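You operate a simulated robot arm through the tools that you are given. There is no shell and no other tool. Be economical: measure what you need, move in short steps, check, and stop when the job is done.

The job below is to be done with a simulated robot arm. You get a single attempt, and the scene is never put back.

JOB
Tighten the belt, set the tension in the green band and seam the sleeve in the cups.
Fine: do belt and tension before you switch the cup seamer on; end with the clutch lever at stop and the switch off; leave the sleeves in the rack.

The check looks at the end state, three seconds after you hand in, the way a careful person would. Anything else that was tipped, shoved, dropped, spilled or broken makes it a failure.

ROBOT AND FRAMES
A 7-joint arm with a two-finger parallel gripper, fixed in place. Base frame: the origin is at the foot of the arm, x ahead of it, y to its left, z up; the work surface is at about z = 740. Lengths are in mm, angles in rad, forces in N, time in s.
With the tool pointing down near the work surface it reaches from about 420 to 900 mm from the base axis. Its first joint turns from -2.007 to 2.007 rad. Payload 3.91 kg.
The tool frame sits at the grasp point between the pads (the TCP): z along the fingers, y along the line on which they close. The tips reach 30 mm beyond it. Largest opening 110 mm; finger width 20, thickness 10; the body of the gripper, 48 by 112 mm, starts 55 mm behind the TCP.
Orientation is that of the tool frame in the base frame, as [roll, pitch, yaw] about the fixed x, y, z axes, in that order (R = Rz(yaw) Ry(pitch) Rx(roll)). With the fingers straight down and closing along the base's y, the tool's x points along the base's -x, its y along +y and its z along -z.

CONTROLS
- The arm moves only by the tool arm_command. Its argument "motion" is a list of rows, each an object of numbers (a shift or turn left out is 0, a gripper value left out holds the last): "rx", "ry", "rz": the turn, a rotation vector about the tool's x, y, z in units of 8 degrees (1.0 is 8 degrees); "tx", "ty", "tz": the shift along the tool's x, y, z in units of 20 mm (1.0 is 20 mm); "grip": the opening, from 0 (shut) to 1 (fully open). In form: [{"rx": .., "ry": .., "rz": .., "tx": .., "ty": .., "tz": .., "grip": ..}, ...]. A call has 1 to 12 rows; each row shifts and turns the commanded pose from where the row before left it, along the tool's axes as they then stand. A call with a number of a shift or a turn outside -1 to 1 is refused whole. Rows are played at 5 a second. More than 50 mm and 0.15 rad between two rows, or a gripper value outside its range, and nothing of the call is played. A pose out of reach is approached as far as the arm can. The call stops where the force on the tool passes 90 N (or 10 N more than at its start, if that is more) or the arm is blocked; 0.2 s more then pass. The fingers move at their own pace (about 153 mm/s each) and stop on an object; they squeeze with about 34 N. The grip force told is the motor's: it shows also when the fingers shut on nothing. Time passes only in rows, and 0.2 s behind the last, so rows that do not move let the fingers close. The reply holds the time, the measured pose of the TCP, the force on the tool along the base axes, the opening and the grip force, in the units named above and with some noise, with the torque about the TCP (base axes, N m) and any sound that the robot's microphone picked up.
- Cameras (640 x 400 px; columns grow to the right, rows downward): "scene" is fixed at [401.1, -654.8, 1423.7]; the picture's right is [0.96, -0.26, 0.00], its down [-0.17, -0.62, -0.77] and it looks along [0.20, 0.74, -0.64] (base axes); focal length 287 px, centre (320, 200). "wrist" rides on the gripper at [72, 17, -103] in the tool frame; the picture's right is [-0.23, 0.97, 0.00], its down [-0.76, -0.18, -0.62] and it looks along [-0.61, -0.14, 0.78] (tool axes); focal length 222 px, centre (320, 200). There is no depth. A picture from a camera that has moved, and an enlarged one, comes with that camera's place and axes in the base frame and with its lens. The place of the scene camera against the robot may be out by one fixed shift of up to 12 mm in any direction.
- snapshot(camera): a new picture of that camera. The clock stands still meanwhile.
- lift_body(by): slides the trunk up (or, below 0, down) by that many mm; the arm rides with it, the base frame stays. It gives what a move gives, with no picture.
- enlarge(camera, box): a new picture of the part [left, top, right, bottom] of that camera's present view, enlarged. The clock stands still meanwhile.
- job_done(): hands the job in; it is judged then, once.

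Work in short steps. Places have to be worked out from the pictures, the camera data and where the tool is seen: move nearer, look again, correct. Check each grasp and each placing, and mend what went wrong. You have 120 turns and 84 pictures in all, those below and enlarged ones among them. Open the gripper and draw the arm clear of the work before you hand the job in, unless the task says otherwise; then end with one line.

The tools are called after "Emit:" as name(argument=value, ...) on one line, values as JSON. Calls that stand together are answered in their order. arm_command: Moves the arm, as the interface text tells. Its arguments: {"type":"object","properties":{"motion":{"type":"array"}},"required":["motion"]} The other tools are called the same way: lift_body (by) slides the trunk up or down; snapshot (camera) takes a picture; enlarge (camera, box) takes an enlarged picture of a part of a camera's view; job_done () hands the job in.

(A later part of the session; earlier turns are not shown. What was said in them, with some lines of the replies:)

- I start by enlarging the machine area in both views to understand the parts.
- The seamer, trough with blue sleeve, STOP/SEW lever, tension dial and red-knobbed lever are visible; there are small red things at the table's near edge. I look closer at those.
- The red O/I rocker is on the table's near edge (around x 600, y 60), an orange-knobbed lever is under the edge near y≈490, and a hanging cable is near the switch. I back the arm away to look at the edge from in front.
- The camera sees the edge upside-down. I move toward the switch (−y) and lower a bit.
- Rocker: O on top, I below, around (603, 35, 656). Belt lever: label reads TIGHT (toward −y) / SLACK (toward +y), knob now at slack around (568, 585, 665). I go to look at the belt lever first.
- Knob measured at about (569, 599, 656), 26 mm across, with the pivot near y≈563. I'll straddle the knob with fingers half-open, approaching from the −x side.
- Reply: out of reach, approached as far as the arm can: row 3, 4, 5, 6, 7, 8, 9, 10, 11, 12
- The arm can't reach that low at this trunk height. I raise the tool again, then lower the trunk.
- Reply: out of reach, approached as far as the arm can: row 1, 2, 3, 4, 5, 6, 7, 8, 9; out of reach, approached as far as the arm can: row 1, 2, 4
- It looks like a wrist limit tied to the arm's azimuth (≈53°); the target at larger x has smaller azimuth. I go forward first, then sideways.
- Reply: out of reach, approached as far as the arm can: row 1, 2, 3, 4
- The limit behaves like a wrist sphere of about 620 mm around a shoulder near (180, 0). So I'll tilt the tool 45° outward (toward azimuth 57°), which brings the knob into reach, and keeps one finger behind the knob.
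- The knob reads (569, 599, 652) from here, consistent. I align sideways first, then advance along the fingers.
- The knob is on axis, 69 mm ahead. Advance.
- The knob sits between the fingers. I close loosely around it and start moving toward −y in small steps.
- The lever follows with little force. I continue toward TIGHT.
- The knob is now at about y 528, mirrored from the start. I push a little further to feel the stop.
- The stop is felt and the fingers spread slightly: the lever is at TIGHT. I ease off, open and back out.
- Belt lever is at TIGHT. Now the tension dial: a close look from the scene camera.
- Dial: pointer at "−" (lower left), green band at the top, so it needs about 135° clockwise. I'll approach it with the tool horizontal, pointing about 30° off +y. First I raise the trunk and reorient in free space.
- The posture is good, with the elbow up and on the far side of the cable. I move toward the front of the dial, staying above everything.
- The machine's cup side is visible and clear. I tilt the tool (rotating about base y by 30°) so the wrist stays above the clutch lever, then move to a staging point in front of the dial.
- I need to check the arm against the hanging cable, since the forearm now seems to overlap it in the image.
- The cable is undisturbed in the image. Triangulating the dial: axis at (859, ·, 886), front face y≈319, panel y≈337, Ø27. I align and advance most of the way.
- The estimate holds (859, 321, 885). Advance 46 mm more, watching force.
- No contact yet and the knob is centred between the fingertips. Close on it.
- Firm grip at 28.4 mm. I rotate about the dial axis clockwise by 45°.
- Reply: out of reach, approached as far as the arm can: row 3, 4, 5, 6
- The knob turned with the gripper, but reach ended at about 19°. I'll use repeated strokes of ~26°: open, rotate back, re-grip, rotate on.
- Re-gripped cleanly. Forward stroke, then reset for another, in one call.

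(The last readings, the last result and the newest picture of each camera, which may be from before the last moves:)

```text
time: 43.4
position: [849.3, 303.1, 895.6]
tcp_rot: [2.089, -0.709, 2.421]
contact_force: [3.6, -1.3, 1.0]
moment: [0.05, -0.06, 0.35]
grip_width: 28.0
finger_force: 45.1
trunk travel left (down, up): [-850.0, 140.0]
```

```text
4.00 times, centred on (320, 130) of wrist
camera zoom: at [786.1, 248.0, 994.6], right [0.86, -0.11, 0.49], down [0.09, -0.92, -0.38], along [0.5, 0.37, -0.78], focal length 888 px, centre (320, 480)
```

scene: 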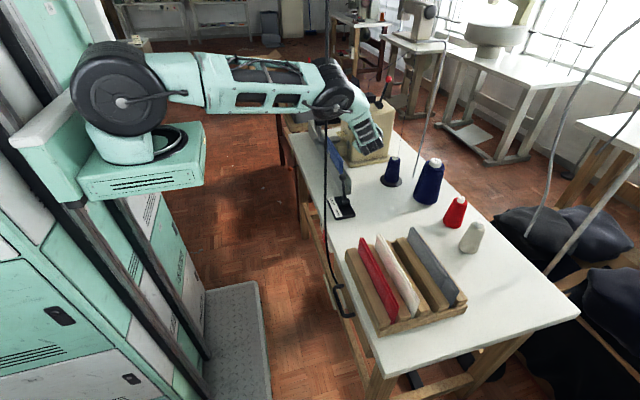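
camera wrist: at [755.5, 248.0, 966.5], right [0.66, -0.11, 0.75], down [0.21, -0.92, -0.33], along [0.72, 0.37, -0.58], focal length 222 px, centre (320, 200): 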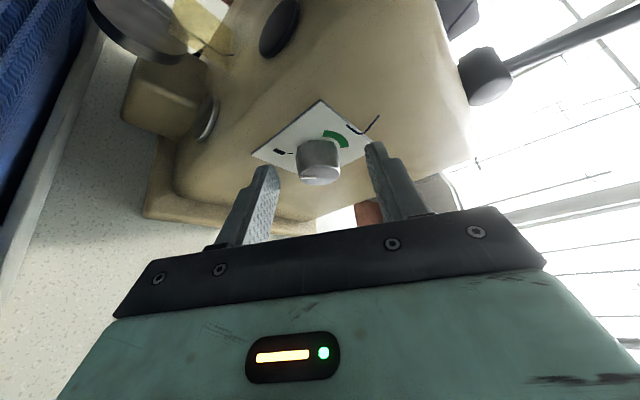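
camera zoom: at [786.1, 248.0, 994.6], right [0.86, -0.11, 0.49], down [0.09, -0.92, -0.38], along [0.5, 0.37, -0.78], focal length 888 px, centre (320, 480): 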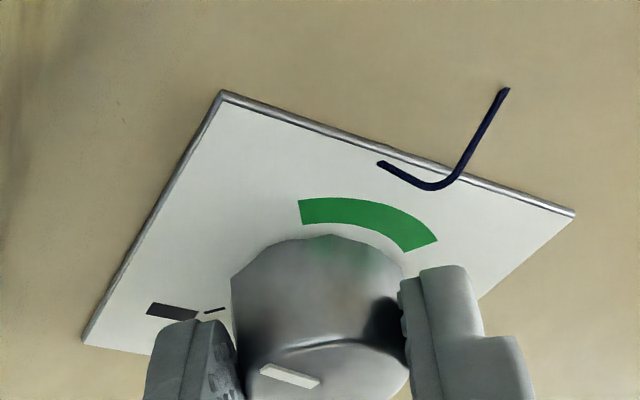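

Works well: about 45° done. Another full stroke in one call.

Emit:
arm_command(motion=[{"grip": 0.42}, {"ty": -0.08, "rx": -0.406, "rz": -0.704}, {"ty": -0.08, "rx": -0.406, "rz": -0.704}, {"ty": -0.08, "rx": -0.406, "rz": -0.704}, {"ty": -0.08, "rx": -0.406, "rz": -0.704}, {"grip": 0.15}, {}, {}, {"ty": 0.08, "rx": 0.406, "rz": 0.704}, {"ty": 0.08, "rx": 0.406, "rz": 0.704}, {"ty": 0.08, "rx": 0.406, "rz": 0.704}, {"ty": 0.08, "rx": 0.406, "rz": 0.704}])

Emit:
enlarge(camera="wrist", box=[240, 80, 400, 180])

```text
time: 46.0
position: [849.6, 301.0, 896.8]
tcp_rot: [2.091, -0.707, 2.42]
contact_force: [9.4, 0.1, -0.6]
moment: [0.44, -0.09, 0.51]
grip_width: 28.2
finger_force: 44.8
trunk travel left (down, up): [-850.0, 140.0]
```

```text
4.00 times, centred on (320, 130) of wrist
camera zoom: at [786.0, 248.5, 994.8], right [0.86, -0.11, 0.5], down [0.09, -0.92, -0.38], along [0.5, 0.37, -0.78], focal length 888 px, centre (320, 480)
```

zoom: 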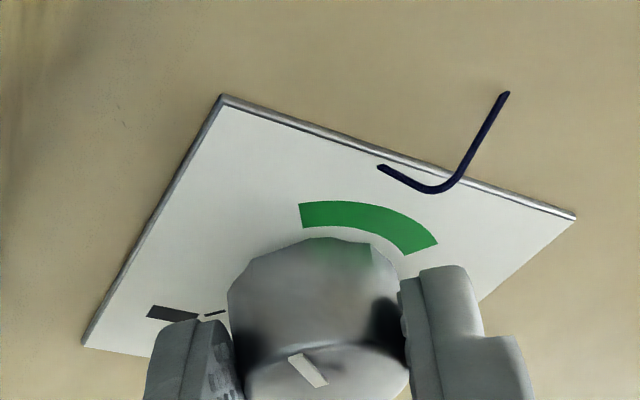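

About 71° done. Next stroke.

Emit:
arm_command(motion=[{"grip": 0.42}, {"ty": -0.08, "rx": -0.406, "rz": -0.704}, {"ty": -0.08, "rx": -0.406, "rz": -0.704}, {"ty": -0.08, "rx": -0.406, "rz": -0.704}, {"ty": -0.08, "rx": -0.406, "rz": -0.704}, {"grip": 0.15}, {}, {}, {"ty": 0.08, "rx": 0.406, "rz": 0.704}, {"ty": 0.08, "rx": 0.406, "rz": 0.704}, {"ty": 0.08, "rx": 0.406, "rz": 0.704}, {"ty": 0.08, "rx": 0.406, "rz": 0.704}])

Emit:
arm_command(motion=[{"grip": 0.42}, {"ty": -0.08, "rx": -0.406, "rz": -0.704}, {"ty": -0.08, "rx": -0.406, "rz": -0.704}, {"ty": -0.08, "rx": -0.406, "rz": -0.704}, {"ty": -0.08, "rx": -0.406, "rz": -0.704}, {"grip": 0.15}, {}, {}, {"ty": 0.08, "rx": 0.406, "rz": 0.704}, {"ty": 0.08, "rx": 0.406, "rz": 0.704}, {"ty": 0.08, "rx": 0.406, "rz": 0.704}, {"ty": 0.08, "rx": 0.406, "rz": 0.704}])

Emit:
enlarge(camera="wrist", box=[240, 80, 400, 180])

```text
time: 48.6
position: [848.8, 301.7, 897.8]
tcp_rot: [2.087, -0.708, 2.421]
contact_force: [8.3, 1.4, -0.2]
moment: [0.63, -0.1, 0.28]
grip_width: 28.1
finger_force: 44.5
trunk travel left (down, up): [-850.0, 140.0]
```

```text
time: 51.2
position: [848.3, 302.7, 898.0]
tcp_rot: [2.09, -0.707, 2.423]
contact_force: [3.2, 1.4, -0.3]
moment: [0.55, -0.03, 0.35]
grip_width: 28.3
finger_force: 45.0
trunk travel left (down, up): [-850.0, 140.0]
```

```text
4.00 times, centred on (320, 130) of wrist
camera zoom: at [784.7, 248.1, 996.2], right [0.86, -0.11, 0.49], down [0.1, -0.92, -0.38], along [0.5, 0.37, -0.78], focal length 888 px, centre (320, 480)
```

zoom: 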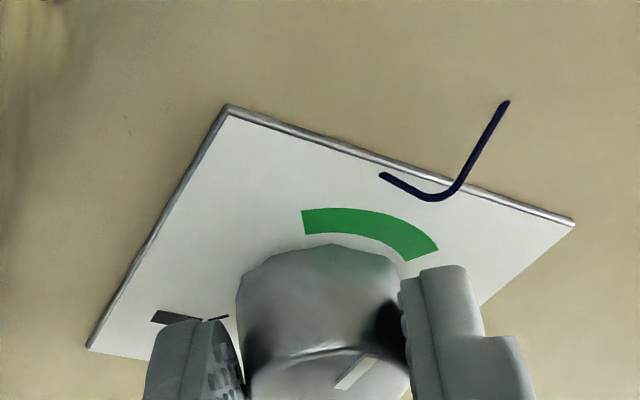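

The pointer now looks near the top. I release and back off to read it clearly.

Emit:
arm_command(motion=[{"grip": 0.5}, {}, {"tz": -1}, {"tz": -1}, {"tz": -1}, {"tz": -1}])

Emit:
enlarge(camera="wrist", box=[260, 80, 380, 160])

Emit:
snapshot(camera="scene")

```text
time: 52.6
position: [820.1, 232.3, 929.1]
tcp_rot: [2.089, -0.706, 2.421]
contact_force: [-0.1, 0.5, 0.0]
moment: [0.02, 0.02, 0.03]
grip_width: 55.0
finger_force: 0.1
trunk travel left (down, up): [-850.0, 140.0]
```

```text
5.00 times, centred on (320, 120) of wrist
camera zoom: at [757.0, 178.3, 1026.1], right [0.86, -0.11, 0.5], down [0.1, -0.92, -0.38], along [0.5, 0.37, -0.78], focal length 1111 px, centre (320, 600)
```

zoom: 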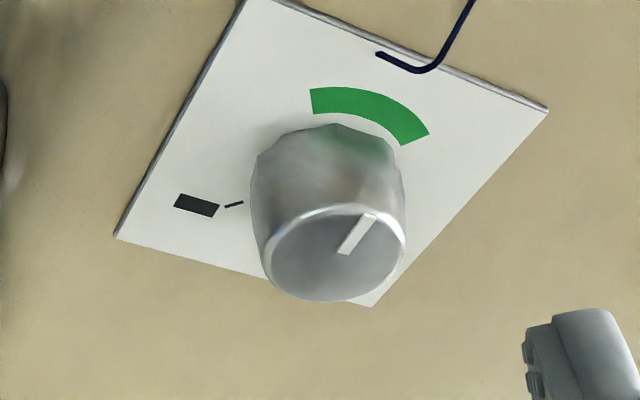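

```text
38 pictures are left
```

scene: 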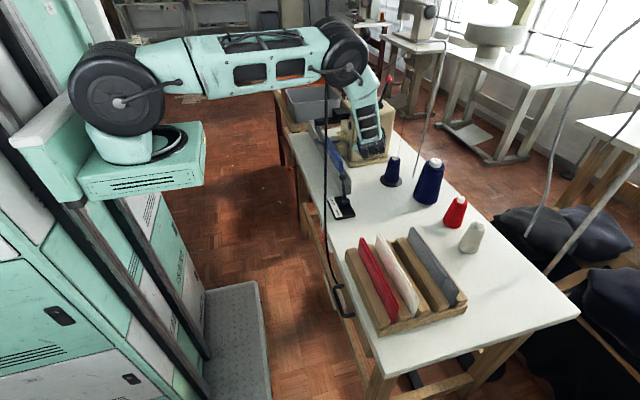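

The pointer reads about +10° from vertical, inside the green band (about ±30°). I withdraw upward and back for the switch.

Emit:
arm_command(motion=[{"tx": 0.604, "ty": 0.613, "tz": -0.35}, {"tx": 0.604, "ty": 0.613, "tz": -0.35}, {"tx": 0.604, "ty": 0.613, "tz": -0.35}, {"tx": 0.604, "ty": 0.613, "tz": -0.35}, {"tx": 0.604, "ty": 0.613, "tz": -0.35}, {"tx": 0.604, "ty": 0.613, "tz": -0.35}, {"tx": 0.604, "ty": 0.613, "tz": -0.35}])

Emit:
arm_command(motion=[{"tx": 0.54, "ty": -0.75, "tz": -0.38}, {"tx": 0.54, "ty": -0.75, "tz": -0.38}, {"tx": 0.54, "ty": -0.75, "tz": -0.38}, {"tx": 0.54, "ty": -0.75, "tz": -0.38}, {"tx": 0.54, "ty": -0.75, "tz": -0.38}, {"tx": 0.54, "ty": -0.75, "tz": -0.38}, {"tx": 0.54, "ty": -0.75, "tz": -0.38}, {"tx": 0.54, "ty": -0.75, "tz": -0.38}, {"tx": 0.54, "ty": -0.75, "tz": -0.38}, {"tx": 0.54, "ty": -0.75, "tz": -0.38}])

Emit:
enlarge(camera="scene", box=[350, 120, 382, 144])

```text
time: 54.2
position: [821.0, 233.6, 1057.3]
tcp_rot: [2.09, -0.709, 2.422]
contact_force: [-0.4, -0.1, 0.4]
moment: [-0.01, 0.0, -0.01]
grip_width: 55.0
finger_force: 0.0
trunk travel left (down, up): [-850.0, 140.0]
```

```text
time: 56.4
position: [621.0, 222.2, 1057.0]
tcp_rot: [2.087, -0.708, 2.422]
contact_force: [0.0, 0.0, 0.3]
moment: [0.01, 0.01, 0.03]
grip_width: 55.1
finger_force: 0.1
trunk travel left (down, up): [-850.0, 140.0]
```

```text
16.00 times, centred on (366, 132) of scene
camera zoom: at [401.1, -654.8, 1423.7], right [0.96, -0.26, 0.0], down [-0.17, -0.62, -0.77], along [0.2, 0.74, -0.64], focal length 4596 px, centre (-416, 1288)
```

zoom: 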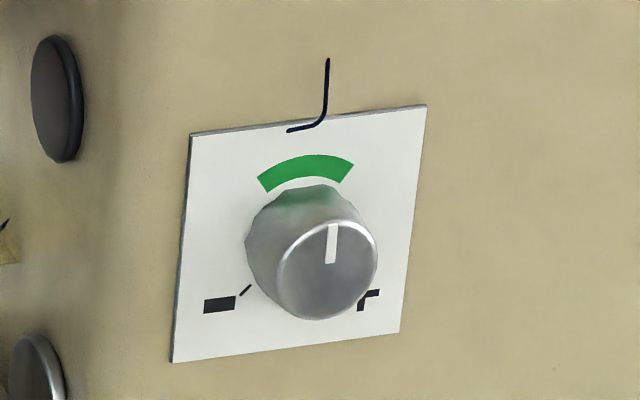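

The pointer is straight up, mid-green. Now I reorient the tool to point forward-down at 45° for the switch.

Emit:
arm_command(motion=[{"rx": 0.396, "ry": -0.442, "rz": -0.739}, {"rx": 0.396, "ry": -0.442, "rz": -0.739}, {"rx": 0.396, "ry": -0.442, "rz": -0.739}, {"rx": 0.396, "ry": -0.442, "rz": -0.739}, {"rx": 0.396, "ry": -0.442, "rz": -0.739}, {"rx": 0.396, "ry": -0.442, "rz": -0.739}, {"rx": 0.396, "ry": -0.442, "rz": -0.739}, {"rx": 0.396, "ry": -0.442, "rz": -0.739}, {"rx": 0.396, "ry": -0.442, "rz": -0.739}, {"rx": 0.396, "ry": -0.442, "rz": -0.739}, {"rx": 0.396, "ry": -0.442, "rz": -0.739}, {"rx": 0.396, "ry": -0.442, "rz": -0.739}])

Emit:
arm_command(motion=[{"rx": 0.396, "ry": -0.442, "rz": -0.739}, {"rx": 0.396, "ry": -0.442, "rz": -0.739, "grip": 0}])

```text
time: 59.0
position: [622.8, 221.5, 1058.6]
tcp_rot: [2.871, 0.635, 2.893]
contact_force: [-0.1, -1.4, -0.7]
moment: [0.02, 0.07, 0.01]
grip_width: 55.1
finger_force: 0.1
trunk travel left (down, up): [-850.0, 140.0]
```

```text
time: 59.6
position: [622.2, 220.1, 1059.1]
tcp_rot: [-3.138, 0.784, -3.141]
contact_force: [0.4, -0.4, 0.2]
moment: [0.04, 0.02, 0.0]
grip_width: 0.1
finger_force: 33.5
trunk travel left (down, up): [-850.0, 140.0]
```

Orientation reached, fingers shut. I back off toward (475, 38), then lower the trunk to switch height.

Emit:
arm_command(motion=[{"tx": 0.52, "tz": -0.52, "ty": -0.92}, {"tx": 0.52, "tz": -0.52, "ty": -0.92}, {"tx": 0.52, "tz": -0.52, "ty": -0.92}, {"tx": 0.52, "tz": -0.52, "ty": -0.92}, {"tx": 0.52, "tz": -0.52, "ty": -0.92}, {"tx": 0.52, "tz": -0.52, "ty": -0.92}, {"tx": 0.52, "tz": -0.52, "ty": -0.92}, {"tx": 0.52, "tz": -0.52, "ty": -0.92}, {"tx": 0.52, "tz": -0.52, "ty": -0.92}, {"tx": 0.52, "tz": -0.52, "ty": -0.92}])

Emit:
lift_body(by=-350)

Emit:
snapshot(camera="wrist")

Emit:
snapshot(camera="scene")

```text
time: 61.8
position: [520.3, 99.8, 1045.0]
tcp_rot: [-3.138, 0.787, -3.141]
contact_force: [0.4, 0.3, -0.3]
moment: [0.05, 0.0, -0.02]
grip_width: 0.0
finger_force: 34.3
out of reach, approached as far as the arm can: row 7, 8, 9, 10
trunk travel left (down, up): [-850.0, 140.0]
```

```text
time: 65.2
position: [520.2, 100.5, 694.5]
tcp_rot: [-3.139, 0.784, 3.139]
contact_force: [0.2, -0.6, -1.3]
moment: [0.02, 0.01, -0.03]
grip_width: 0.0
finger_force: 34.7
trunk travel left (down, up): [-500.0, 490.0]
```

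```text
36 pictures are left
camera wrist: at [395.0, 116.3, 718.1], right [0.16, 0.97, 0.16], down [0.1, -0.18, 0.98], along [0.98, -0.14, -0.12], focal length 222 px, centre (320, 200)
```

wrist: 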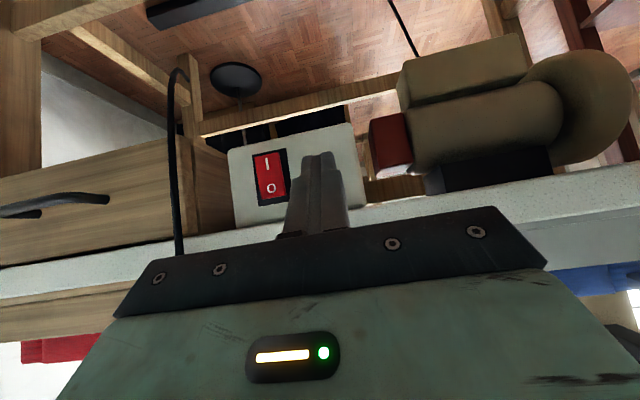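

```text
35 pictures are left
```

scene: 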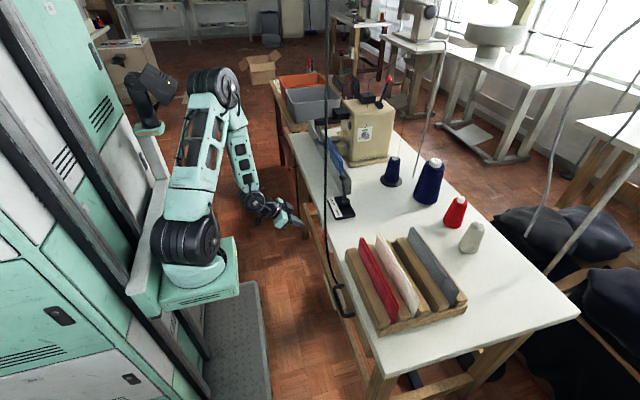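

Rocker located: centre (606, 39, 660), I at z≈645, O at z≈672. I align the closed fingertips in front of the I half.

Emit:
arm_command(motion=[{"tx": 0.11, "ty": -0.77, "tz": 0.55}, {"tx": 0.11, "ty": -0.77, "tz": 0.55}, {"tx": 0.11, "ty": -0.77, "tz": 0.55}, {"tx": 0.11, "ty": -0.77, "tz": 0.55}])

Emit:
snapshot(camera="wrist")

```text
time: 66.2
position: [553.4, 45.9, 651.8]
tcp_rot: [-3.138, 0.784, -3.14]
contact_force: [-0.1, 0.3, 0.0]
moment: [0.0, 0.01, -0.01]
grip_width: 0.1
finger_force: 34.2
out of reach, approached as far as the arm can: row 1, 2, 4
trunk travel left (down, up): [-500.0, 490.0]
```

```text
34 pictures are left
camera wrist: at [428.4, 63.0, 674.8], right [0.16, 0.97, 0.16], down [0.1, -0.18, 0.98], along [0.98, -0.14, -0.12], focal length 222 px, centre (320, 200)
```

wrist: 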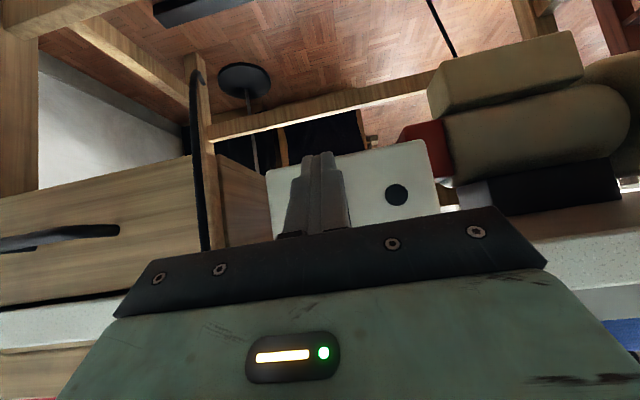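

Slightly off (y +7, z −5). Correct and advance toward the I half, watching force.

Emit:
arm_command(motion=[{"tx": -0.18, "ty": -0.34, "tz": -0.18}, {"tx": -0.354, "tz": 0.354}, {"tx": -0.212, "tz": 0.212}])

```text
time: 67.0
position: [573.3, 44.8, 654.7]
tcp_rot: [-3.138, 0.785, 3.139]
contact_force: [-2.2, 0.0, 0.0]
moment: [-0.06, 0.04, -0.03]
grip_width: 0.2
finger_force: 34.0
out of reach, approached as far as the arm can: row 1
trunk travel left (down, up): [-500.0, 490.0]
```

Light contact at the lower half. Nudge sideways/up slightly and press in.

Emit:
arm_command(motion=[{"tx": 0.07, "tz": -0.07}, {"tx": -0.11, "tz": -0.11, "ty": -0.25}, {"tx": -0.18, "tz": 0.18}, {"tx": -0.11, "tz": 0.11}])

```text
time: 68.0
position: [577.1, 40.0, 657.7]
tcp_rot: [-3.135, 0.781, -3.141]
contact_force: [-22.5, 0.0, 4.9]
moment: [0.08, 0.17, 0.05]
grip_width: 0.0
finger_force: 34.2
trunk travel left (down, up): [-500.0, 490.0]
```

22 N so far; press a little more and then look.

Emit:
arm_command(motion=[{"tx": -0.11, "tz": 0.11}, {"tx": -0.07, "tz": 0.07}])

Emit:
arm_command(motion=[{"tx": 0.5, "tz": -0.5}, {"tx": 0.3, "tz": -0.3}, {"ty": 0.9}, {"ty": 0.9}])

Emit:
enlarge(camera="wrist", box=[200, 100, 360, 220])

```text
time: 68.6
position: [575.7, 39.3, 658.2]
tcp_rot: [-3.135, 0.771, -3.132]
contact_force: [-72.3, 4.7, 16.4]
moment: [0.38, 0.56, 0.18]
grip_width: 0.3
finger_force: 34.0
trunk travel left (down, up): [-500.0, 490.0]
```

```text
time: 69.6
position: [562.9, 75.1, 660.6]
tcp_rot: [-3.14, 0.785, 3.141]
contact_force: [-0.3, 0.4, 0.0]
moment: [0.04, 0.02, -0.03]
grip_width: 0.0
finger_force: 34.2
trunk travel left (down, up): [-500.0, 490.0]
```

```text
3.33 times, centred on (280, 160) of wrist
camera zoom: at [437.3, 91.8, 682.3], right [0.16, 0.97, 0.16], down [0.1, -0.18, 0.98], along [0.98, -0.15, -0.12], focal length 740 px, centre (453, 333)
```

zoom: 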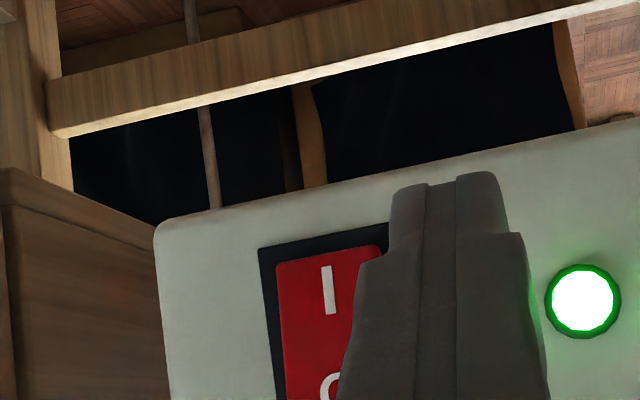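

The indicator lamp is lit green: seamer is on. Now back off, raise the trunk and go to the clutch lever, fingers half open, keeping the 45° tilt.

Emit:
arm_command(motion=[{"tx": 0.4, "tz": -0.4, "grip": 0.5}])

Emit:
lift_body(by=270)

Emit:
snapshot(camera="wrist")

```text
time: 70.0
position: [550.1, 73.7, 658.6]
tcp_rot: [-3.141, 0.785, 3.139]
contact_force: [-0.3, 0.4, -0.9]
moment: [0.01, -0.02, -0.03]
grip_width: 54.9
finger_force: 0.2
trunk travel left (down, up): [-500.0, 490.0]
```

```text
time: 72.7
position: [549.9, 75.5, 928.7]
tcp_rot: [-3.141, 0.786, 3.139]
contact_force: [-0.1, -0.1, -0.2]
moment: [-0.03, 0.02, 0.03]
grip_width: 54.8
finger_force: 0.1
trunk travel left (down, up): [-770.0, 220.0]
```

```text
32 pictures are left
camera wrist: at [425.6, 91.7, 951.3], right [0.16, 0.97, 0.16], down [0.1, -0.18, 0.98], along [0.98, -0.14, -0.12], focal length 222 px, centre (320, 200)
```

wrist: 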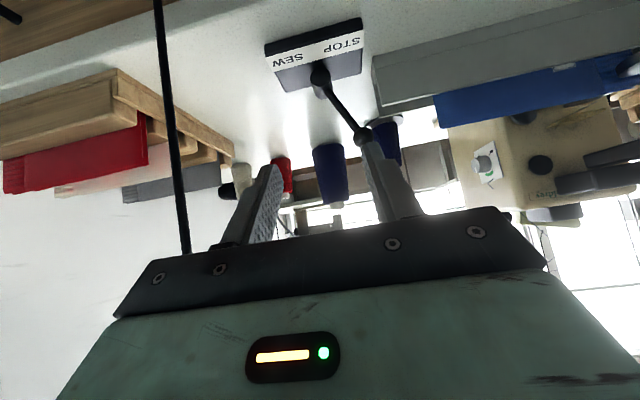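

Ball at (693, 118, 851), pivot near y 80, so SEW will be around y≈43. I straddle the ball, approaching along the tool axis.

Emit:
arm_command(motion=[{"tx": -0.75, "tz": 0.78, "ty": 0.71}, {"tx": -0.75, "tz": 0.78, "ty": 0.71}, {"tx": -0.75, "tz": 0.78, "ty": 0.71}, {"tz": 1}, {"tz": 1}, {"tz": 1}])

Emit:
snapshot(camera="wrist")

```text
time: 74.1
position: [656.4, 117.2, 884.7]
tcp_rot: [-3.14, 0.783, 3.141]
contact_force: [-0.1, 0.2, -0.3]
moment: [0.04, -0.03, -0.02]
grip_width: 55.0
finger_force: 0.0
trunk travel left (down, up): [-770.0, 220.0]
```

```text
31 pictures are left
camera wrist: at [532.6, 133.8, 907.4], right [0.16, 0.97, 0.16], down [0.1, -0.18, 0.98], along [0.98, -0.14, -0.12], focal length 222 px, centre (320, 200)
```

wrist: 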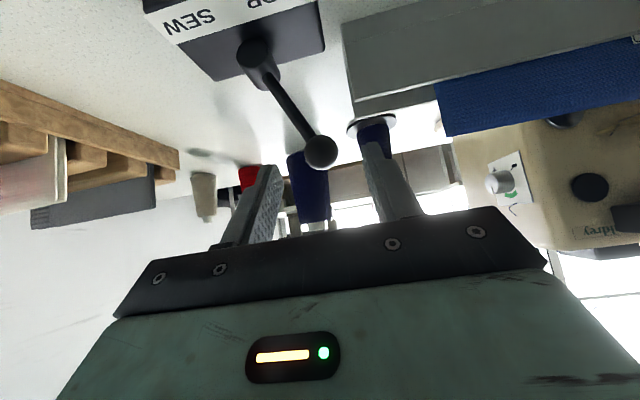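

Aligned. Advance 48 mm, close loosely, and pull toward −y.

Emit:
arm_command(motion=[{"tz": 1}, {"tz": 1}, {"tz": 0.4}, {"grip": 0.32}, {"ty": -0.8}, {"ty": -0.8}])

Emit:
snapshot(camera="wrist")

```text
time: 75.5
position: [691.1, 85.9, 849.4]
tcp_rot: [-3.138, 0.784, -3.141]
contact_force: [-0.8, -0.1, 0.1]
moment: [0.0, 0.0, 0.02]
grip_width: 35.3
finger_force: 0.0
trunk travel left (down, up): [-770.0, 220.0]
```

```text
30 pictures are left
camera wrist: at [566.7, 101.8, 873.3], right [0.16, 0.97, 0.16], down [0.1, -0.18, 0.98], along [0.98, -0.14, -0.13], focal length 222 px, centre (320, 200)
```

wrist: 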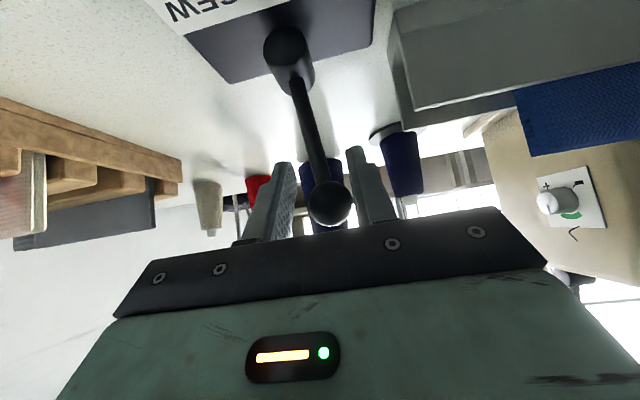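

The lever moves with the ball. Continue to SEW.

Emit:
arm_command(motion=[{"ty": -0.8}, {"ty": -0.8}, {"ty": -0.6}, {"ty": -0.3}])

Emit:
snapshot(camera="wrist")

Emit:
snapshot(camera="scene")

```text
time: 76.5
position: [692.2, 36.0, 854.1]
tcp_rot: [-3.138, 0.785, -3.141]
contact_force: [0.4, 2.2, -0.9]
moment: [0.0, 0.0, -0.04]
grip_width: 36.2
finger_force: 0.7
trunk travel left (down, up): [-770.0, 220.0]
```

```text
29 pictures are left
camera wrist: at [566.6, 52.8, 874.8], right [0.16, 0.97, 0.16], down [0.1, -0.18, 0.98], along [0.98, -0.14, -0.12], focal length 222 px, centre (320, 200)
```

wrist: 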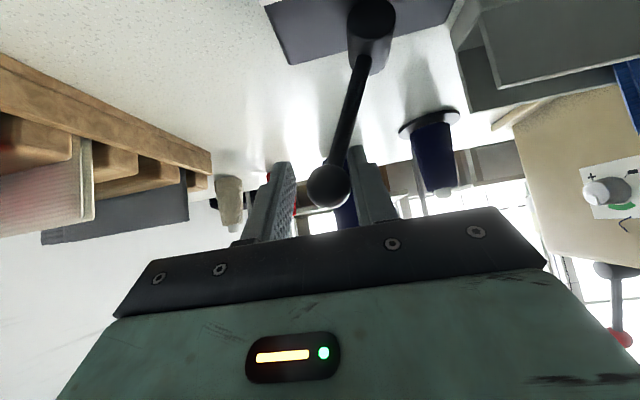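

```text
28 pictures are left
```

scene: 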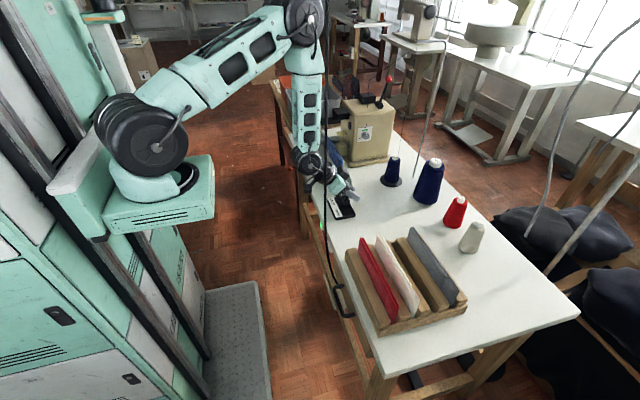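

Ball is at about y 41. A small push more to confirm the stop, then wait and listen.

Emit:
arm_command(motion=[{"ty": -0.3}, {"ty": -0.2}, {}, {}, {}])

Emit:
enlarge(camera="scene", box=[290, 90, 410, 220])

```text
time: 77.7
position: [691.8, 28.3, 852.6]
tcp_rot: [-3.141, 0.788, -3.14]
contact_force: [7.1, 29.6, 6.3]
moment: [0.35, -0.05, -0.07]
grip_width: 49.9
finger_force: 14.1
trunk travel left (down, up): [-770.0, 220.0]
```

```text
3.08 times, centred on (350, 155) of scene
camera zoom: at [401.1, -654.8, 1423.7], right [0.96, -0.26, 0.0], down [-0.17, -0.62, -0.77], along [0.2, 0.74, -0.64], focal length 884 px, centre (228, 338)
```

zoom: 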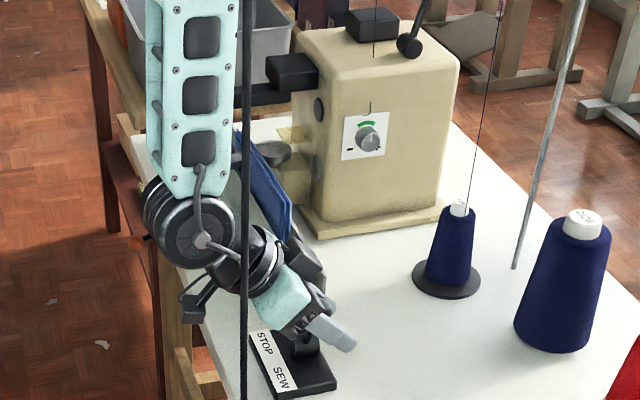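

The lever is on its stop, and the sleeve has already shifted along +y: it's seaming. I ease the pressure and let it run.

Emit:
arm_command(motion=[{"ty": 0.3}, {"ty": 0.1}, {}, {}, {}, {}, {}, {}])

Emit:
enlarge(camera="scene", box=[290, 90, 410, 220])

```text
time: 79.5
position: [691.4, 33.5, 850.8]
tcp_rot: [-3.139, 0.787, -3.141]
contact_force: [6.0, 12.1, 9.8]
moment: [0.25, -0.15, -0.12]
grip_width: 40.9
finger_force: 6.0
trunk travel left (down, up): [-770.0, 220.0]
```

```text
3.08 times, centred on (350, 155) of scene
camera zoom: at [401.1, -654.8, 1423.7], right [0.96, -0.26, 0.0], down [-0.17, -0.62, -0.77], along [0.2, 0.74, -0.64], focal length 884 px, centre (228, 338)
```

zoom: 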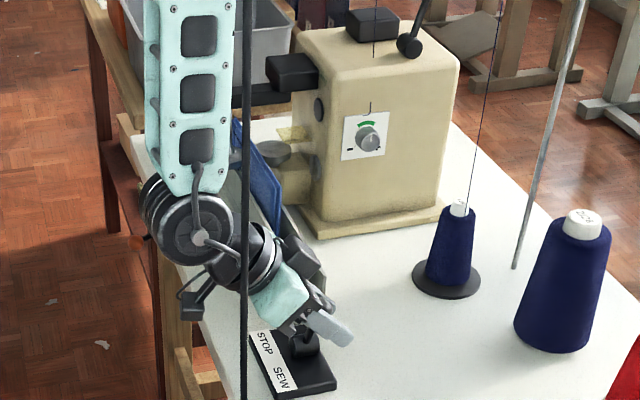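

It's advancing about 10–15 mm/s. I keep waiting.

Emit:
arm_command(motion=[{"ty": 0.1}, {}, {}, {}, {}, {}, {}, {}, {}, {}, {}, {}])

Emit:
arm_command(motion=[{}, {}, {}, {}, {}, {}, {}, {}, {}, {}, {}, {}])

Emit:
enlarge(camera="scene", box=[290, 90, 410, 220])

```text
time: 82.1
position: [689.8, 34.2, 851.6]
tcp_rot: [-3.136, 0.783, 3.141]
contact_force: [6.4, 5.7, 2.8]
moment: [0.16, -0.14, -0.12]
grip_width: 38.2
finger_force: 2.5
trunk travel left (down, up): [-770.0, 220.0]
```

```text
time: 84.7
position: [691.4, 35.0, 850.5]
tcp_rot: [-3.139, 0.784, 3.142]
contact_force: [2.9, 5.3, 1.3]
moment: [0.11, -0.03, -0.01]
grip_width: 38.4
finger_force: 3.1
trunk travel left (down, up): [-770.0, 220.0]
```

```text
3.08 times, centred on (350, 155) of scene
camera zoom: at [401.1, -654.8, 1423.7], right [0.96, -0.26, 0.0], down [-0.17, -0.62, -0.77], along [0.2, 0.74, -0.64], focal length 884 px, centre (228, 338)
```

zoom: 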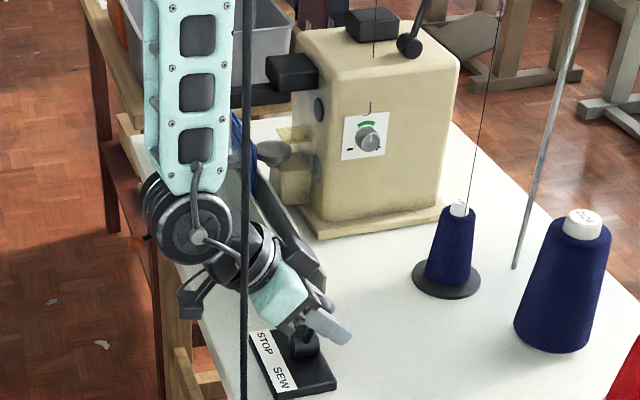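

Seaming continues; the tail is at y≈270 and must pass the cups at y≈423, about 10 s more.

Emit:
arm_command(motion=[{}, {}, {}, {}, {}, {}, {}, {}, {}, {}, {}, {}])

Emit:
arm_command(motion=[{}, {}, {}, {}, {}, {}, {}, {}, {}, {}, {}, {}])

Emit:
snapshot(camera="scene")

```text
time: 87.3
position: [690.9, 35.7, 850.6]
tcp_rot: [-3.138, 0.784, -3.141]
contact_force: [2.1, 6.2, 0.8]
moment: [0.14, -0.06, 0.02]
grip_width: 38.4
finger_force: 3.3
trunk travel left (down, up): [-770.0, 220.0]
```

```text
time: 89.9
position: [692.1, 35.7, 851.4]
tcp_rot: [-3.139, 0.785, -3.141]
contact_force: [0.8, 5.8, 1.0]
moment: [0.15, 0.0, -0.03]
grip_width: 38.2
finger_force: 3.4
trunk travel left (down, up): [-770.0, 220.0]
```

```text
24 pictures are left
```

scene: 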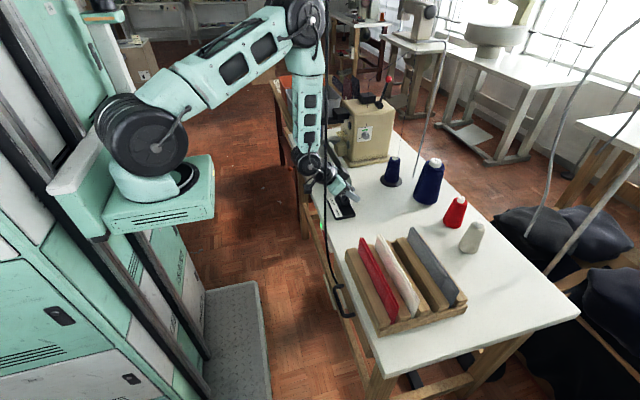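

The arm hides the cups. Wait two more periods, then check via the wrist camera.

Emit:
arm_command(motion=[{}, {}, {}, {}, {}, {}, {}, {}, {}, {}, {}, {}])

Emit:
enlarge(camera="scene", box=[290, 70, 370, 150])

Emit:
snapshot(camera="wrist")

```text
time: 92.5
position: [691.2, 34.0, 851.8]
tcp_rot: [-3.138, 0.785, -3.141]
contact_force: [1.6, 5.9, 2.1]
moment: [0.14, -0.05, 0.0]
grip_width: 38.4
finger_force: 3.0
trunk travel left (down, up): [-770.0, 220.0]
```

```text
5.00 times, centred on (330, 110) of scene
camera zoom: at [401.1, -654.8, 1423.7], right [0.96, -0.26, 0.0], down [-0.17, -0.62, -0.77], along [0.2, 0.74, -0.64], focal length 1436 px, centre (270, 650)
```

zoom: 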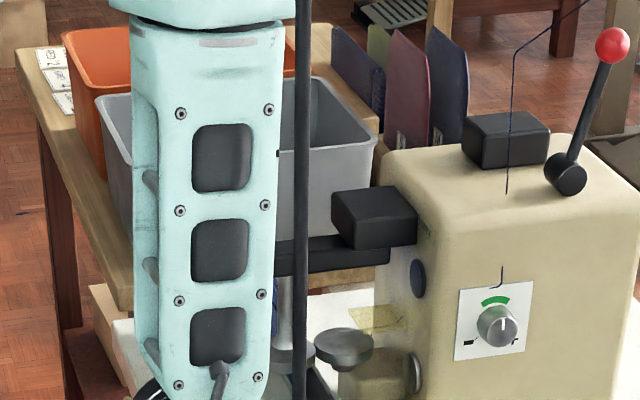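

```text
22 pictures are left
camera wrist: at [566.3, 51.9, 874.0], right [0.16, 0.97, 0.16], down [0.1, -0.18, 0.98], along [0.98, -0.14, -0.12], focal length 222 px, centre (320, 200)
```

wrist: 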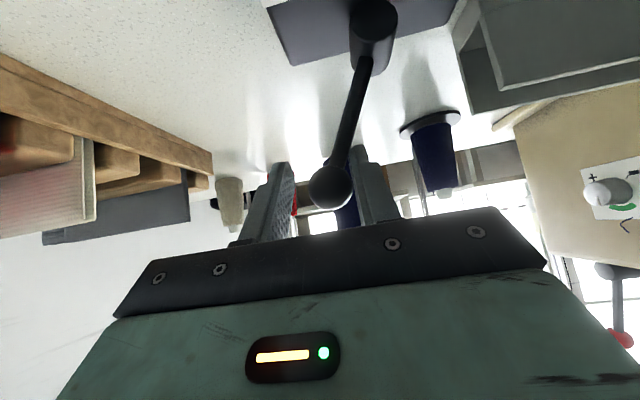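

The sleeve appears to be mostly past the cups. One more wait, then I bring the lever back toward STOP.

Emit:
arm_command(motion=[{}, {}, {}, {}, {}, {}, {}, {}, {}, {}, {}, {}])

Emit:
enlarge(camera="scene", box=[310, 110, 360, 150])

```text
time: 95.1
position: [691.0, 36.2, 853.0]
tcp_rot: [-3.138, 0.785, -3.141]
contact_force: [3.0, 6.7, 2.3]
moment: [0.14, -0.05, -0.01]
grip_width: 37.8
finger_force: 2.5
trunk travel left (down, up): [-770.0, 220.0]
```

```text
10.00 times, centred on (335, 130) of scene
camera zoom: at [401.1, -654.8, 1423.7], right [0.96, -0.26, 0.0], down [-0.17, -0.62, -0.77], along [0.2, 0.74, -0.64], focal length 2872 px, centre (170, 900)
```

zoom: 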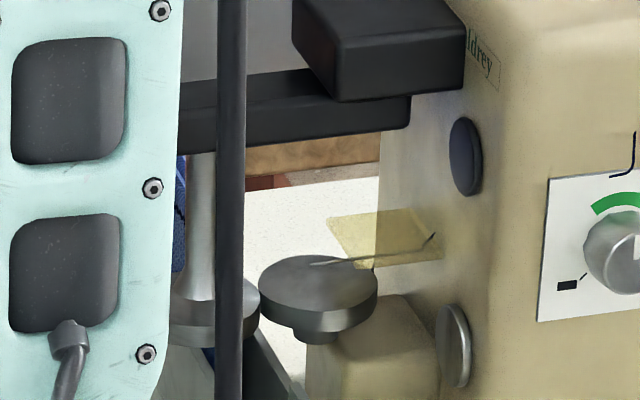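

The tail seems past the cups. I push the lever back to STOP.

Emit:
arm_command(motion=[{"ty": 0.9}, {"ty": 0.9}, {"ty": 0.9}, {"ty": 0.9}, {"ty": 0.8}, {"ty": 0.3}, {"ty": 0.15}])

Emit:
snapshot(camera="wrist")

```text
time: 96.7
position: [692.5, 128.9, 850.7]
tcp_rot: [-3.135, 0.786, 3.138]
contact_force: [-2.4, -20.6, 6.8]
moment: [-0.28, 0.08, -0.09]
grip_width: 45.2
finger_force: 10.3
trunk travel left (down, up): [-770.0, 220.0]
```

```text
20 pictures are left
camera wrist: at [567.3, 145.8, 873.7], right [0.17, 0.97, 0.16], down [0.1, -0.17, 0.98], along [0.98, -0.15, -0.12], focal length 222 px, centre (320, 200)
```

wrist: 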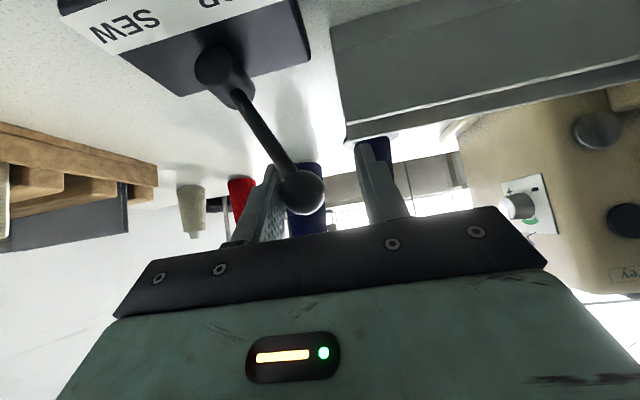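

Lever firmly at STOP. I release, back out and go look at the cups.

Emit:
arm_command(motion=[{"ty": -0.35}, {"grip": 0.5}, {"tz": -1}, {"tz": -1}, {"tz": -1}, {"tz": -1}, {"tz": -1}, {"tz": -1}])

Emit:
arm_command(motion=[{"ty": 1}, {"ty": 1}, {"ty": 1}, {"ty": 1}, {"ty": 1}, {"ty": 1}, {"ty": 1}, {"ty": 1}, {"ty": 1}, {"ty": 1}, {"ty": 1}, {"ty": 1}])

Emit:
snapshot(camera="wrist")

Emit:
snapshot(camera="scene")

```text
time: 98.5
position: [607.4, 124.4, 936.4]
tcp_rot: [-3.139, 0.784, -3.141]
contact_force: [0.3, 0.1, -0.7]
moment: [-0.03, 0.02, 0.01]
grip_width: 54.9
finger_force: 0.0
trunk travel left (down, up): [-770.0, 220.0]
```

```text
time: 101.1
position: [606.8, 365.5, 934.6]
tcp_rot: [-3.139, 0.783, 3.139]
contact_force: [-0.3, -0.6, 0.2]
moment: [0.02, -0.03, 0.0]
grip_width: 55.3
finger_force: 0.0
trunk travel left (down, up): [-770.0, 220.0]
```

```text
19 pictures are left
camera wrist: at [482.4, 381.9, 957.3], right [0.16, 0.97, 0.16], down [0.1, -0.18, 0.98], along [0.98, -0.14, -0.12], focal length 222 px, centre (320, 200)
```

wrist: 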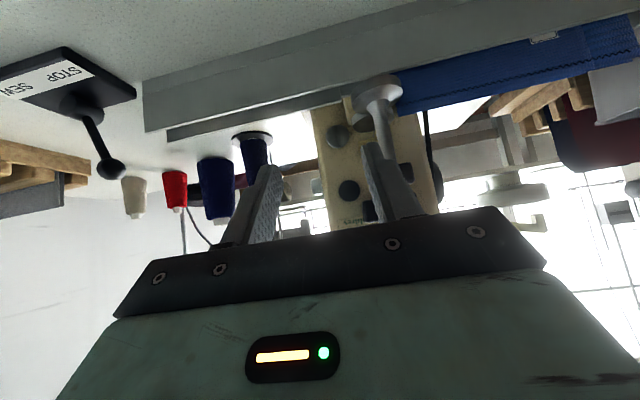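

```text
18 pictures are left
```

scene: 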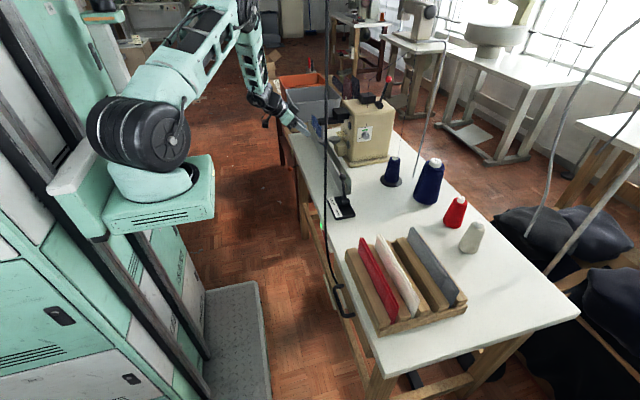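

Emit:
enlarge(camera="wrist", box=[320, 40, 480, 140])

Emit:
enlarge(camera="wrist", box=[480, 0, 640, 110])

```text
4.00 times, centred on (400, 90) of wrist
camera zoom: at [482.4, 381.9, 957.3], right [0.16, 0.97, 0.16], down [0.1, -0.18, 0.98], along [0.98, -0.14, -0.12], focal length 888 px, centre (0, 640)
```

zoom: 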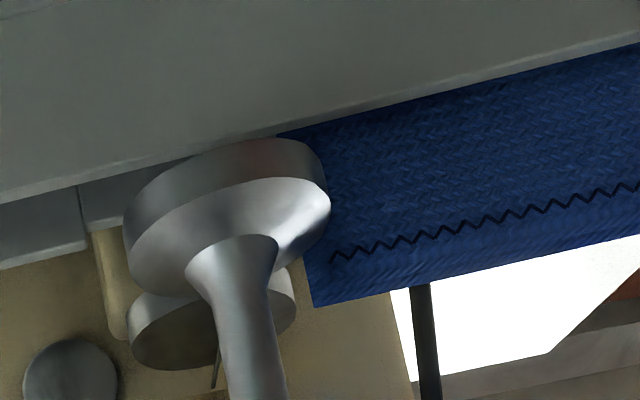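

```text
3.64 times, centred on (560, 55) of wrist
camera zoom: at [482.4, 381.9, 957.3], right [0.16, 0.97, 0.16], down [0.1, -0.18, 0.98], along [0.98, -0.14, -0.12], focal length 808 px, centre (-553, 727)
```

zoom: 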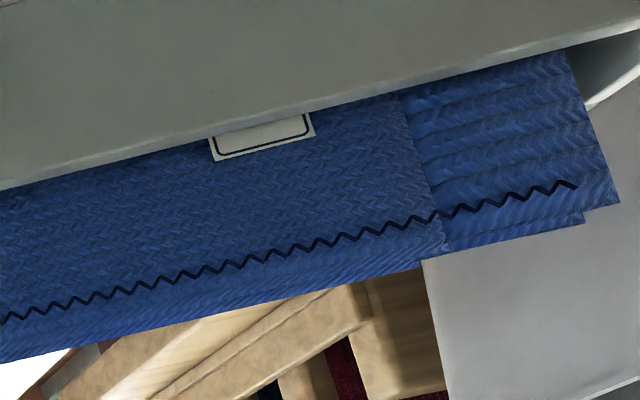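

The seam runs the full length and the sleeve has come out of the cups. Lever is at STOP. Now back to the switch to turn it off.

Emit:
arm_command(motion=[{"ty": -0.9, "tx": 0.3, "tz": -0.3, "grip": 0}, {"ty": -0.9, "tx": 0.3, "tz": -0.3}, {"ty": -0.9, "tx": 0.3, "tz": -0.3}, {"ty": -1, "tx": 0.3, "tz": -0.3}, {"ty": -1, "tx": 0.3, "tz": -0.3}, {"ty": -1, "tx": 0.3, "tz": -0.3}, {"ty": -1, "tx": 0.1, "tz": -0.1}, {"ty": -1}, {"ty": -1}, {"ty": -1}, {"ty": -1}, {"ty": -1}])

Emit:
arm_command(motion=[{"ty": -1}, {"ty": -1}, {"ty": -1}])

```text
time: 103.7
position: [552.8, 131.3, 934.9]
tcp_rot: [-3.14, 0.786, -3.142]
contact_force: [-0.1, -0.1, 0.3]
moment: [0.01, 0.01, -0.06]
grip_width: 0.1
finger_force: 33.6
trunk travel left (down, up): [-770.0, 220.0]
```

```text
time: 104.5
position: [551.8, 72.3, 935.1]
tcp_rot: [-3.138, 0.785, 3.141]
contact_force: [-0.1, 0.6, -0.2]
moment: [0.04, 0.01, 0.01]
grip_width: 0.0
finger_force: 34.0
trunk travel left (down, up): [-770.0, 220.0]
```

Emit:
lift_body(by=-249)

Emit:
snapshot(camera="wrist")

```text
time: 107.1
position: [552.9, 72.8, 687.1]
tcp_rot: [-3.139, 0.784, 3.141]
contact_force: [0.1, 0.5, -0.3]
moment: [0.01, -0.03, -0.01]
grip_width: 0.1
finger_force: 33.9
trunk travel left (down, up): [-521.0, 469.0]
```

```text
15 pictures are left
camera wrist: at [427.8, 87.8, 709.4], right [0.16, 0.97, 0.16], down [0.1, -0.18, 0.98], along [0.98, -0.14, -0.12], focal length 222 px, centre (320, 200)
```

wrist: 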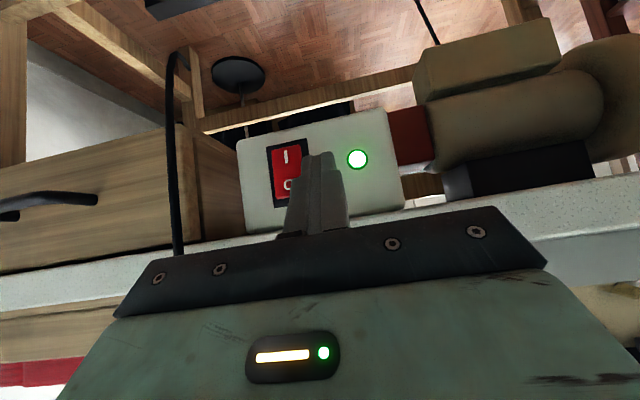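

O half is at (606, 38, 670). I align and approach at that height.

Emit:
arm_command(motion=[{"ty": -0.84}, {"ty": -0.84}, {"tx": -0.32, "tz": 0.32}, {"tx": -0.32, "tz": 0.32}])

```text
time: 108.1
position: [575.3, 43.7, 681.7]
tcp_rot: [-3.136, 0.78, -3.14]
contact_force: [-26.5, -2.6, 11.2]
moment: [0.14, 0.09, -0.13]
grip_width: 0.0
finger_force: 33.8
out of reach, approached as far as the arm can: row 2
trunk travel left (down, up): [-521.0, 469.0]
```

Already in contact at z≈668 (26 N). Press a little more, then back off and check the lamp.

Emit:
arm_command(motion=[{"tx": -0.12, "tz": 0.12}, {"tx": -0.1, "tz": 0.1}])

Emit:
arm_command(motion=[{"tx": 0.4, "tz": -0.4}, {"tx": 0.4, "tz": -0.4}, {"ty": 0.9}, {"ty": 0.9}])

Emit:
enlarge(camera="wrist", box=[220, 100, 420, 240])

```text
time: 108.7
position: [576.4, 44.5, 682.1]
tcp_rot: [-3.133, 0.77, -3.131]
contact_force: [-82.8, 0.4, 31.5]
moment: [1.05, 0.33, -0.17]
grip_width: 0.0
finger_force: 33.7
trunk travel left (down, up): [-521.0, 469.0]
```

```text
time: 109.7
position: [564.1, 80.0, 683.3]
tcp_rot: [-3.139, 0.786, 3.141]
contact_force: [-0.5, -0.3, -0.2]
moment: [0.01, -0.01, 0.02]
grip_width: 0.0
finger_force: 34.0
trunk travel left (down, up): [-521.0, 469.0]
```

```text
2.86 times, centred on (320, 170) of wrist
camera zoom: at [438.5, 96.9, 704.9], right [0.16, 0.97, 0.16], down [0.1, -0.18, 0.98], along [0.98, -0.15, -0.12], focal length 635 px, centre (320, 286)
```

zoom: 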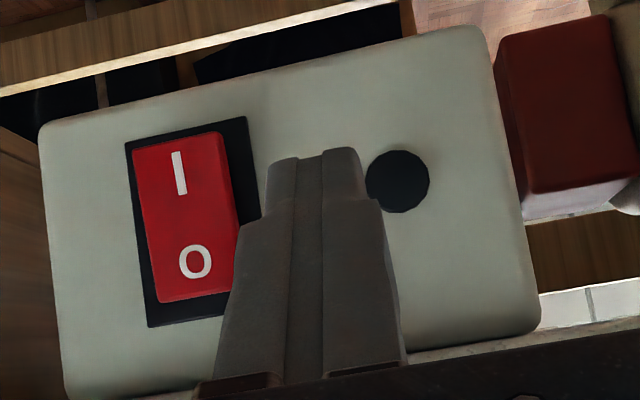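

The lamp is dark: the switch is off. I withdraw, raise the trunk clear, open the gripper and do a last overall check.

Emit:
arm_command(motion=[{"tx": 0.4, "tz": -0.4}, {"ty": 0.5, "tx": 0.3, "tz": -0.3, "grip": 0.6}])

Emit:
lift_body(by=300)

Emit:
snapshot(camera="scene")

Emit:
snapshot(camera="wrist")

Emit:
enlarge(camera="scene", box=[290, 80, 430, 230])

```text
time: 110.3
position: [543.3, 89.1, 682.9]
tcp_rot: [-3.137, 0.787, 3.141]
contact_force: [0.4, -0.2, 0.7]
moment: [-0.02, -0.01, 0.0]
grip_width: 66.2
finger_force: 0.1
trunk travel left (down, up): [-521.0, 469.0]
```

```text
time: 113.3
position: [544.1, 90.5, 982.4]
tcp_rot: [-3.138, 0.785, 3.14]
contact_force: [-0.3, 0.3, -0.8]
moment: [-0.02, 0.01, -0.01]
grip_width: 66.0
finger_force: 0.1
trunk travel left (down, up): [-821.0, 169.0]
```

```text
13 pictures are left
```

scene: 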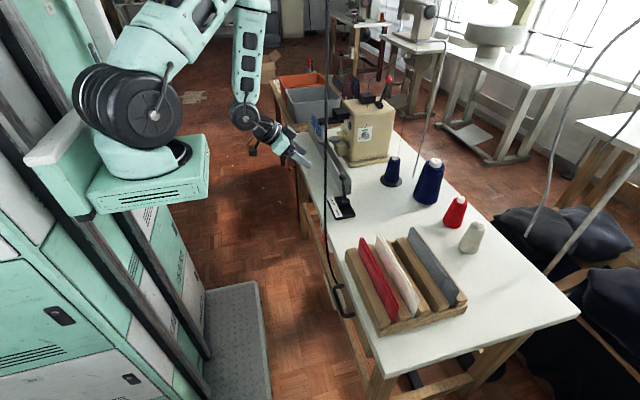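

```text
12 pictures are left
camera wrist: at [418.1, 106.8, 1004.7], right [0.16, 0.97, 0.16], down [0.1, -0.18, 0.98], along [0.98, -0.14, -0.12], focal length 222 px, centre (320, 200)
```

wrist: 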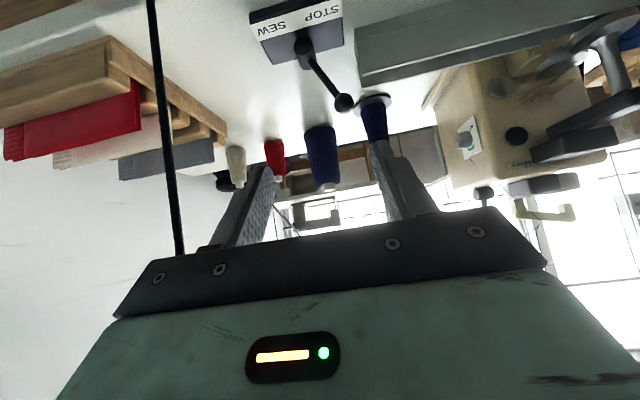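

```text
2.67 times, centred on (360, 155) of scene
camera zoom: at [401.1, -654.8, 1423.7], right [0.96, -0.26, 0.0], down [-0.17, -0.62, -0.77], along [0.2, 0.74, -0.64], focal length 766 px, centre (213, 320)
```

zoom: 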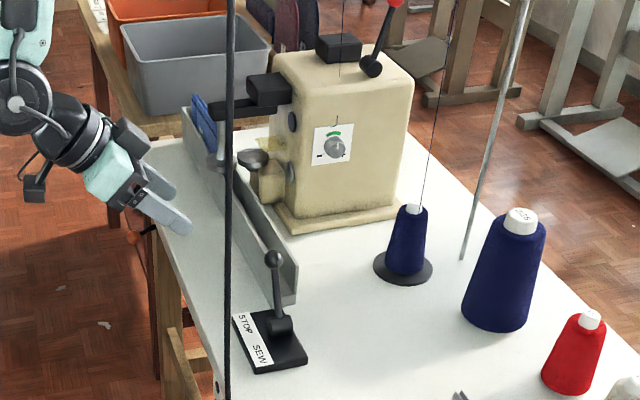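

The lever is at STOP, the switch is off, the dial is in the green, the belt is tight and the rack is untouched. I hand in.

Emit:
job_done()

```text
The job is handed in.
```

The job is handed in: the belt is tight, the tension sits mid-green, and the blue sleeve is seamed end to end and out of the cups. The clutch lever is at STOP, the switch is off with its lamp dark, and the rack sleeves are untouched.
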